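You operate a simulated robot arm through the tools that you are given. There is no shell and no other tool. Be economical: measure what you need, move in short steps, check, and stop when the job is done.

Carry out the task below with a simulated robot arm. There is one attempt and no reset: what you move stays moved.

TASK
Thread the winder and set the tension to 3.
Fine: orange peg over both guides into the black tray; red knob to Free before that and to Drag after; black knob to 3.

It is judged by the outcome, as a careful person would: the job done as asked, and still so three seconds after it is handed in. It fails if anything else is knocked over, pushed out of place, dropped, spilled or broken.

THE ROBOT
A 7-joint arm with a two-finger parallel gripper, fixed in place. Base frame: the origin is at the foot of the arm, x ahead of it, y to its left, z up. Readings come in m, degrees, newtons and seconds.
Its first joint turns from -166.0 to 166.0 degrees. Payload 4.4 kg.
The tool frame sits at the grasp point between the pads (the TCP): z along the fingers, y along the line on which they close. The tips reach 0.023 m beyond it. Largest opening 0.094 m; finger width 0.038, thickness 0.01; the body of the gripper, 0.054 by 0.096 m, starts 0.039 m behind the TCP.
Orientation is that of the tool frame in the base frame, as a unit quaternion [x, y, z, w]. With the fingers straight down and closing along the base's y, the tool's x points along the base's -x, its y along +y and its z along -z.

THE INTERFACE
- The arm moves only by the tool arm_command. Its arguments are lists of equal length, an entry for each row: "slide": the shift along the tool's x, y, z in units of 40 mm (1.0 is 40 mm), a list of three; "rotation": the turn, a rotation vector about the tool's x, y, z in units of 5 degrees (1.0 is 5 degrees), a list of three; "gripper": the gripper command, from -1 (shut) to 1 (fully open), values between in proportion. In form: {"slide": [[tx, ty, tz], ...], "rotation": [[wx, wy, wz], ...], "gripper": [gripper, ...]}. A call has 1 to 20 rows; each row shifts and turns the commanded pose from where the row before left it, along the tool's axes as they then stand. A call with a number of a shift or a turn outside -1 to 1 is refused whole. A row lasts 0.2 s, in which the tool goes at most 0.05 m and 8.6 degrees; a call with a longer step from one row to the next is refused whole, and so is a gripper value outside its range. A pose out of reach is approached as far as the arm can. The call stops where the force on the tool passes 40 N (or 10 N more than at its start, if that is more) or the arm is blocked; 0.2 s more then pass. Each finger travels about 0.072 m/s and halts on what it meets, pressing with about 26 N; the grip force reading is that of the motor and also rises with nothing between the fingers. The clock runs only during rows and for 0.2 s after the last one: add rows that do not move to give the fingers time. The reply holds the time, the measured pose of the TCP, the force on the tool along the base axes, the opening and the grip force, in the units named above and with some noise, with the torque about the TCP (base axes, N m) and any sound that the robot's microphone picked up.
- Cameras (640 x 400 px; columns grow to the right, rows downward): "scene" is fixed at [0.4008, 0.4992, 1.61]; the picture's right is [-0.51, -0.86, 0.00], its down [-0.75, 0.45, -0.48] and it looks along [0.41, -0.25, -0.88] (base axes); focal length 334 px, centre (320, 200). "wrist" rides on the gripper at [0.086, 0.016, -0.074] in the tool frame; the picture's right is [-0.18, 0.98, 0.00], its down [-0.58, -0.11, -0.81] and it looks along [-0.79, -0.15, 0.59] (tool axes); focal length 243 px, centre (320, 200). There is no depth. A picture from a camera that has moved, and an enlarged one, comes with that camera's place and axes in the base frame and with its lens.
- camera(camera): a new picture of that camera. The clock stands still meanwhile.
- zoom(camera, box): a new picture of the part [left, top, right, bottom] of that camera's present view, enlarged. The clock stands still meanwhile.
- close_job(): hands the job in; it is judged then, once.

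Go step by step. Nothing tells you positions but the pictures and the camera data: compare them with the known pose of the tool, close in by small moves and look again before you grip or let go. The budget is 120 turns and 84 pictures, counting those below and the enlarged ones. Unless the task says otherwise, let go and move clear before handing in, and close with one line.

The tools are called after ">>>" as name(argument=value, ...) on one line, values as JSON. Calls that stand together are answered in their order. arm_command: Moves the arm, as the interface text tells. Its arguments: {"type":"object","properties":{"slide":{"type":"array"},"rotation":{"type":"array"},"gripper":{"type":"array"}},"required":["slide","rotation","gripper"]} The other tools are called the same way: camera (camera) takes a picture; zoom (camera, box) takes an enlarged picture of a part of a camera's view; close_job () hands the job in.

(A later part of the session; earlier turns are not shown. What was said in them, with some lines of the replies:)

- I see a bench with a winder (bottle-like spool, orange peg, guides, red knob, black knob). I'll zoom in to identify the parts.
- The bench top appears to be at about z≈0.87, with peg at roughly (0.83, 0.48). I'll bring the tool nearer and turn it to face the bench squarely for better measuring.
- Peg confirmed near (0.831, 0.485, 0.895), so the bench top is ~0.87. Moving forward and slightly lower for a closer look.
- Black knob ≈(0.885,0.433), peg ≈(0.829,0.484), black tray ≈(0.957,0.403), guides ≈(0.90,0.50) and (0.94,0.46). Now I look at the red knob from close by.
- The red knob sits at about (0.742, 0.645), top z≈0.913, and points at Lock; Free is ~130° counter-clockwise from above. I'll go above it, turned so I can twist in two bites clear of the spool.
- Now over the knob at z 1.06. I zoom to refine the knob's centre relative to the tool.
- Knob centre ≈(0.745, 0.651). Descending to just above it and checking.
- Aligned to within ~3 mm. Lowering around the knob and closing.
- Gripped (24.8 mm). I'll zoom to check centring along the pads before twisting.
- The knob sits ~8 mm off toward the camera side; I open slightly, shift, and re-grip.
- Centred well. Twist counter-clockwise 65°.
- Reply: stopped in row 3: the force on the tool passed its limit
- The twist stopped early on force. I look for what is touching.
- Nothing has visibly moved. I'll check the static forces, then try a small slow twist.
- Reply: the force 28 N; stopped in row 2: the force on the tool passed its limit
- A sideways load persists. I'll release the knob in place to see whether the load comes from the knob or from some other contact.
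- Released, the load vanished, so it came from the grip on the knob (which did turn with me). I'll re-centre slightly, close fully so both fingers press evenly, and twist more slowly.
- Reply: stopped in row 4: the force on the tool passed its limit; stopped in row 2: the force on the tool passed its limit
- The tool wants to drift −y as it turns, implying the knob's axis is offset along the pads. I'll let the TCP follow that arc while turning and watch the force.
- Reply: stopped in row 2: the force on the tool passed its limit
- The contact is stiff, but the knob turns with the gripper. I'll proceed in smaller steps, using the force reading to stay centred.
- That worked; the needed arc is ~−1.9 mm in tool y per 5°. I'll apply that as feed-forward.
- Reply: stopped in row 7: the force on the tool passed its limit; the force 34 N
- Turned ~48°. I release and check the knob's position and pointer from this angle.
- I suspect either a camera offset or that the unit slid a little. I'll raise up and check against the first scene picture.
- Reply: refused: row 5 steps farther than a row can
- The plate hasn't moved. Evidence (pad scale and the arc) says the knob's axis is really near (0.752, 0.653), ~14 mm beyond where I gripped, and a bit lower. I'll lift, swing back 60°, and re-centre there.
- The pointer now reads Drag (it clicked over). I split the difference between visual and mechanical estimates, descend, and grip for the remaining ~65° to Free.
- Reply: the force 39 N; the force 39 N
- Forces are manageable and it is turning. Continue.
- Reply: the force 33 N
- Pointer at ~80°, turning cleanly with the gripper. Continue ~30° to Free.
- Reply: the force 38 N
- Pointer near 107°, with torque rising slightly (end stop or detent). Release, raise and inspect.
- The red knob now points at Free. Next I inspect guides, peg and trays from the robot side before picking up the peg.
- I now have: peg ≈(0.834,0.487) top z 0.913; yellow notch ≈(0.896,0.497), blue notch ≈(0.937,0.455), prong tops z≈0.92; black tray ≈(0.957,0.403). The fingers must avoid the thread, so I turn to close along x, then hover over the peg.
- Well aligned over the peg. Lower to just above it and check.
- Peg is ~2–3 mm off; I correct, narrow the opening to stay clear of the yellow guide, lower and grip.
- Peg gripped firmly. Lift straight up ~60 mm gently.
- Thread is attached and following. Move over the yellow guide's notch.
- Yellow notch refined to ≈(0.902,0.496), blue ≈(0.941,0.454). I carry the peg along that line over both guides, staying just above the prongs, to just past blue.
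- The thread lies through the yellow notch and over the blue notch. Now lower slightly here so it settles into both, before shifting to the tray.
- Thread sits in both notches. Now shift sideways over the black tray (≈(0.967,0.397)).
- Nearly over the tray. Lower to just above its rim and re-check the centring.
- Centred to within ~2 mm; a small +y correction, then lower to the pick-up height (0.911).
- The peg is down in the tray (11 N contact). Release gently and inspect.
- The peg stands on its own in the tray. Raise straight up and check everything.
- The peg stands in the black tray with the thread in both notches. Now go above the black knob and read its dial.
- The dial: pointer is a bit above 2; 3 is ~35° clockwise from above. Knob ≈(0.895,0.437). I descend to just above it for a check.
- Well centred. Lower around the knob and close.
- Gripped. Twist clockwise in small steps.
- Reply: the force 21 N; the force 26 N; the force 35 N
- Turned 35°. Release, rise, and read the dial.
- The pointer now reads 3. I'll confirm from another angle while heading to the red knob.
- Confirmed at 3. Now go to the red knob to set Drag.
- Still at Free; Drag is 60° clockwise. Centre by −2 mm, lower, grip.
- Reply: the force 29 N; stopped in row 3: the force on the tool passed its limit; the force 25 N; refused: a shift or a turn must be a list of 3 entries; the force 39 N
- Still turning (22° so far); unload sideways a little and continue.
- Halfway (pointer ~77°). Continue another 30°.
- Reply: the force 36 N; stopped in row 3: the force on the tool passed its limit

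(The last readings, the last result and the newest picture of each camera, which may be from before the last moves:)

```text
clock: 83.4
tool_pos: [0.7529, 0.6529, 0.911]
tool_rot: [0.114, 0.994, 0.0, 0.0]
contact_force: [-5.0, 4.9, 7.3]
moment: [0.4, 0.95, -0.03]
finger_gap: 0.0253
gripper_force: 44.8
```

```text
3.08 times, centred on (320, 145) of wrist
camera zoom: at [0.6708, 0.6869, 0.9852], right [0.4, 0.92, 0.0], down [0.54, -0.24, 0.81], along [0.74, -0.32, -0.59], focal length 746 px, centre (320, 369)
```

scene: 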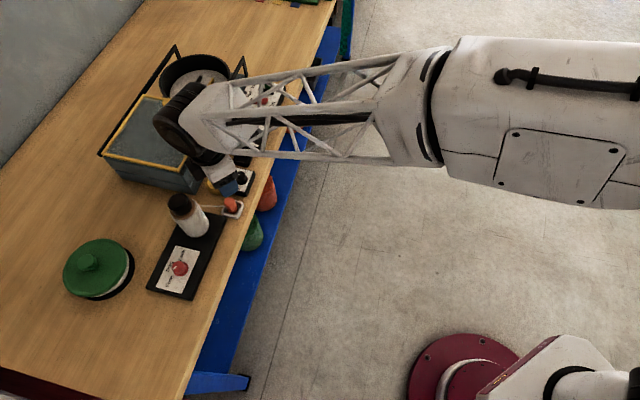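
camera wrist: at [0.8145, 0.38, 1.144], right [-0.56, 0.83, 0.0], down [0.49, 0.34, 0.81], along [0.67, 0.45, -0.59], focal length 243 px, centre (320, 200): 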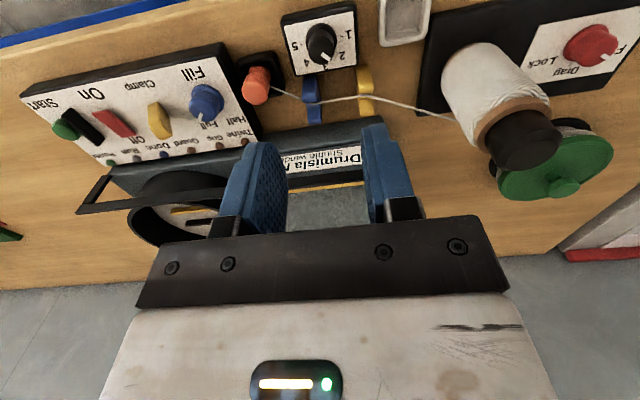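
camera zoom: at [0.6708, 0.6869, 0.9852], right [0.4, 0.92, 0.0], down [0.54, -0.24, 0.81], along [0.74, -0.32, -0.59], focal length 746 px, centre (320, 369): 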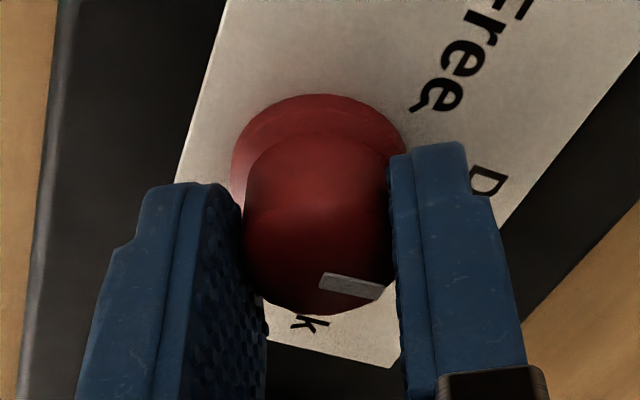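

>>> arm_command(slide=[[0, 0, 0], [0, 0, 0], [0, 0, 0]], rotation=[[0, 0, 0.4], [0, 0, 0.4], [0, 0, 0]], gripper=[-0.7, -0.7, -0.7])

>>> arm_command(slide=[[0, 0, 0], [0, 0, 0], [0, 0, -0.6], [0, 0, -0.8], [0, 0, 0]], rotation=[[0, 0, 0], [0, 0, 0], [0, 0, 0], [0, 0, 0], [0, 0, 0]], gripper=[0.1, 0.1, 0.1, 0.1, 0.1])

>>> zoom(camera="wrist", box=[230, 50, 410, 180])

```text
clock: 84.2
tool_pos: [0.7522, 0.6527, 0.9111]
tool_rot: [0.147, 0.989, -0.001, 0.0]
contact_force: [-23.8, -15.2, 27.2]
moment: [-0.56, 0.56, 0.02]
finger_gap: 0.0251
gripper_force: 45.1
```

```text
clock: 85.4
tool_pos: [0.7514, 0.6526, 0.967]
tool_rot: [0.148, 0.989, -0.001, 0.0]
contact_force: [-0.6, 0.3, 0.4]
moment: [-0.01, 0.0, 0.02]
finger_gap: 0.0519
gripper_force: 0.0
```

```text
3.08 times, centred on (320, 115) of wrist
camera zoom: at [0.6733, 0.6921, 1.041], right [0.46, 0.89, 0.0], down [0.52, -0.27, 0.81], along [0.71, -0.37, -0.59], focal length 746 px, centre (320, 462)
```

zoom: 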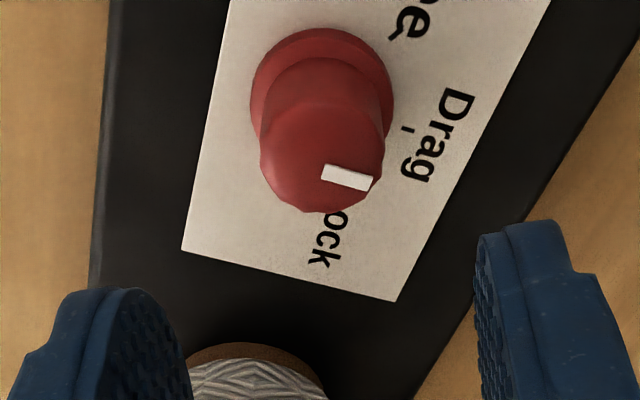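

The red knob points at the Drag mark. Raise and back off, then a final overall check.

>>> arm_command(slide=[[0, 0, -1], [0, 0, -1], [0, 0, -1], [0, 0, -1], [0, 0, -1], [1, 0, 0], [1, 0, 0], [1, 0, 0], [1, 0, 0], [1, 0, 0], [1, 0, 0], [0, 0, 0]], rotation=[[0, 0, 0], [0, 0, 0], [0, 0, 0], [0, 0, 0], [0, 0, 0], [0, 0, 0], [0, 0, 0], [0, 0, 0], [0, 0, 0], [0, 0, 0], [0, 0, 0], [0, 0, 0]], gripper=[0.1, 0.1, 0.1, 0.1, 0.1, 0.1, 0.1, 0.1, 0.1, 0.1, 0.1, 0.1])

>>> camera(camera="scene")

>>> zoom(camera="scene", box=[140, 120, 300, 310])

```text
clock: 88.0
tool_pos: [0.5206, 0.723, 1.1704]
tool_rot: [0.147, 0.989, -0.001, 0.0]
contact_force: [-0.4, 0.4, 0.2]
moment: [-0.01, -0.03, 0.01]
finger_gap: 0.0518
gripper_force: 0.0
```

```text
17 pictures are left
```

scene: 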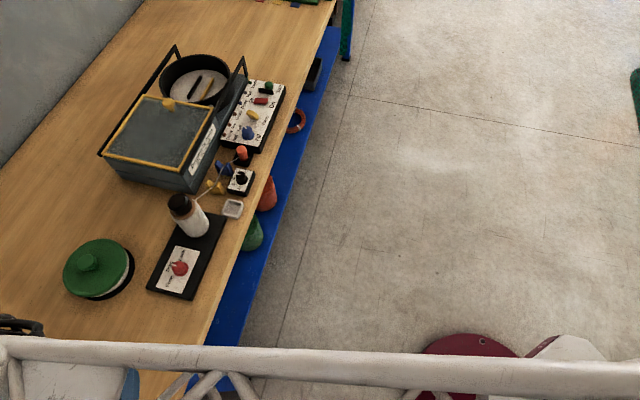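

```text
2.11 times, centred on (220, 215) of scene
camera zoom: at [0.4008, 0.4992, 1.61], right [-0.51, -0.86, 0.0], down [-0.75, 0.45, -0.48], along [0.41, -0.25, -0.88], focal length 704 px, centre (530, 168)
```

zoom: 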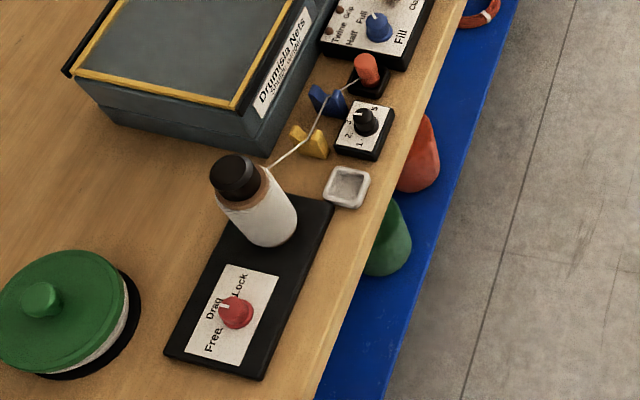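

>>> zoom(camera="scene", box=[205, 140, 265, 200])

>>> zoom(camera="scene", box=[150, 240, 214, 300])

```text
6.67 times, centred on (235, 170) of scene
camera zoom: at [0.4008, 0.4992, 1.61], right [-0.51, -0.86, 0.0], down [-0.75, 0.45, -0.48], along [0.41, -0.25, -0.88], focal length 2229 px, centre (887, 400)
```

zoom: 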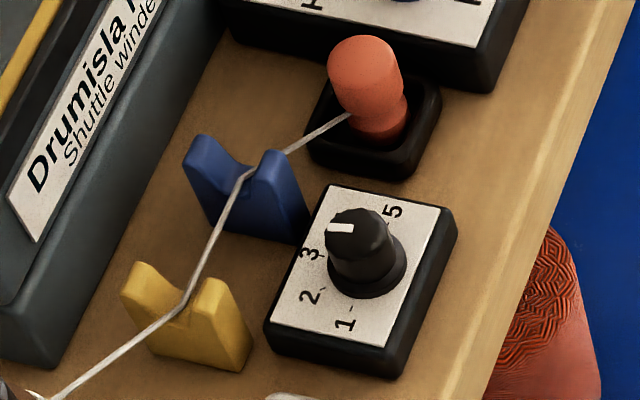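

```text
6.67 times, centred on (182, 270) of scene
camera zoom: at [0.4008, 0.4992, 1.61], right [-0.51, -0.86, 0.0], down [-0.75, 0.45, -0.48], along [0.41, -0.25, -0.88], focal length 2229 px, centre (1240, -267)
```

zoom: 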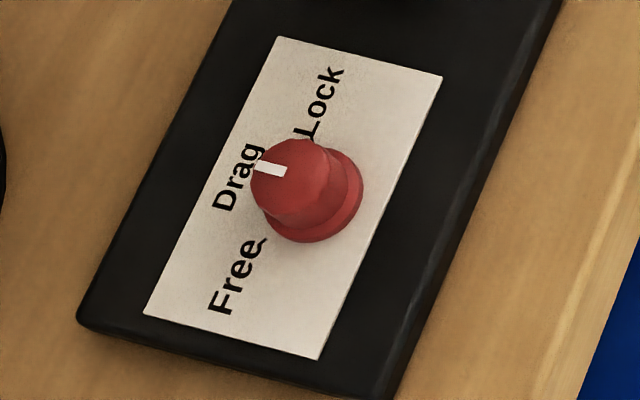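

The winder is threaded: the orange peg stands in the black tray with the thread over both guides. The red knob was set to Free before the threading and is now at Drag. The black knob is at 3, a few degrees shy of the tick, and nothing else looks moved, so I'm handing it in.

>>> close_job()

```text
The job is handed in.
```

The job is handed in: the peg is in the black tray with the thread over both guides, the red knob went to Free first and is now on Drag, and the black knob is on 3 (about 4° short of the tick).
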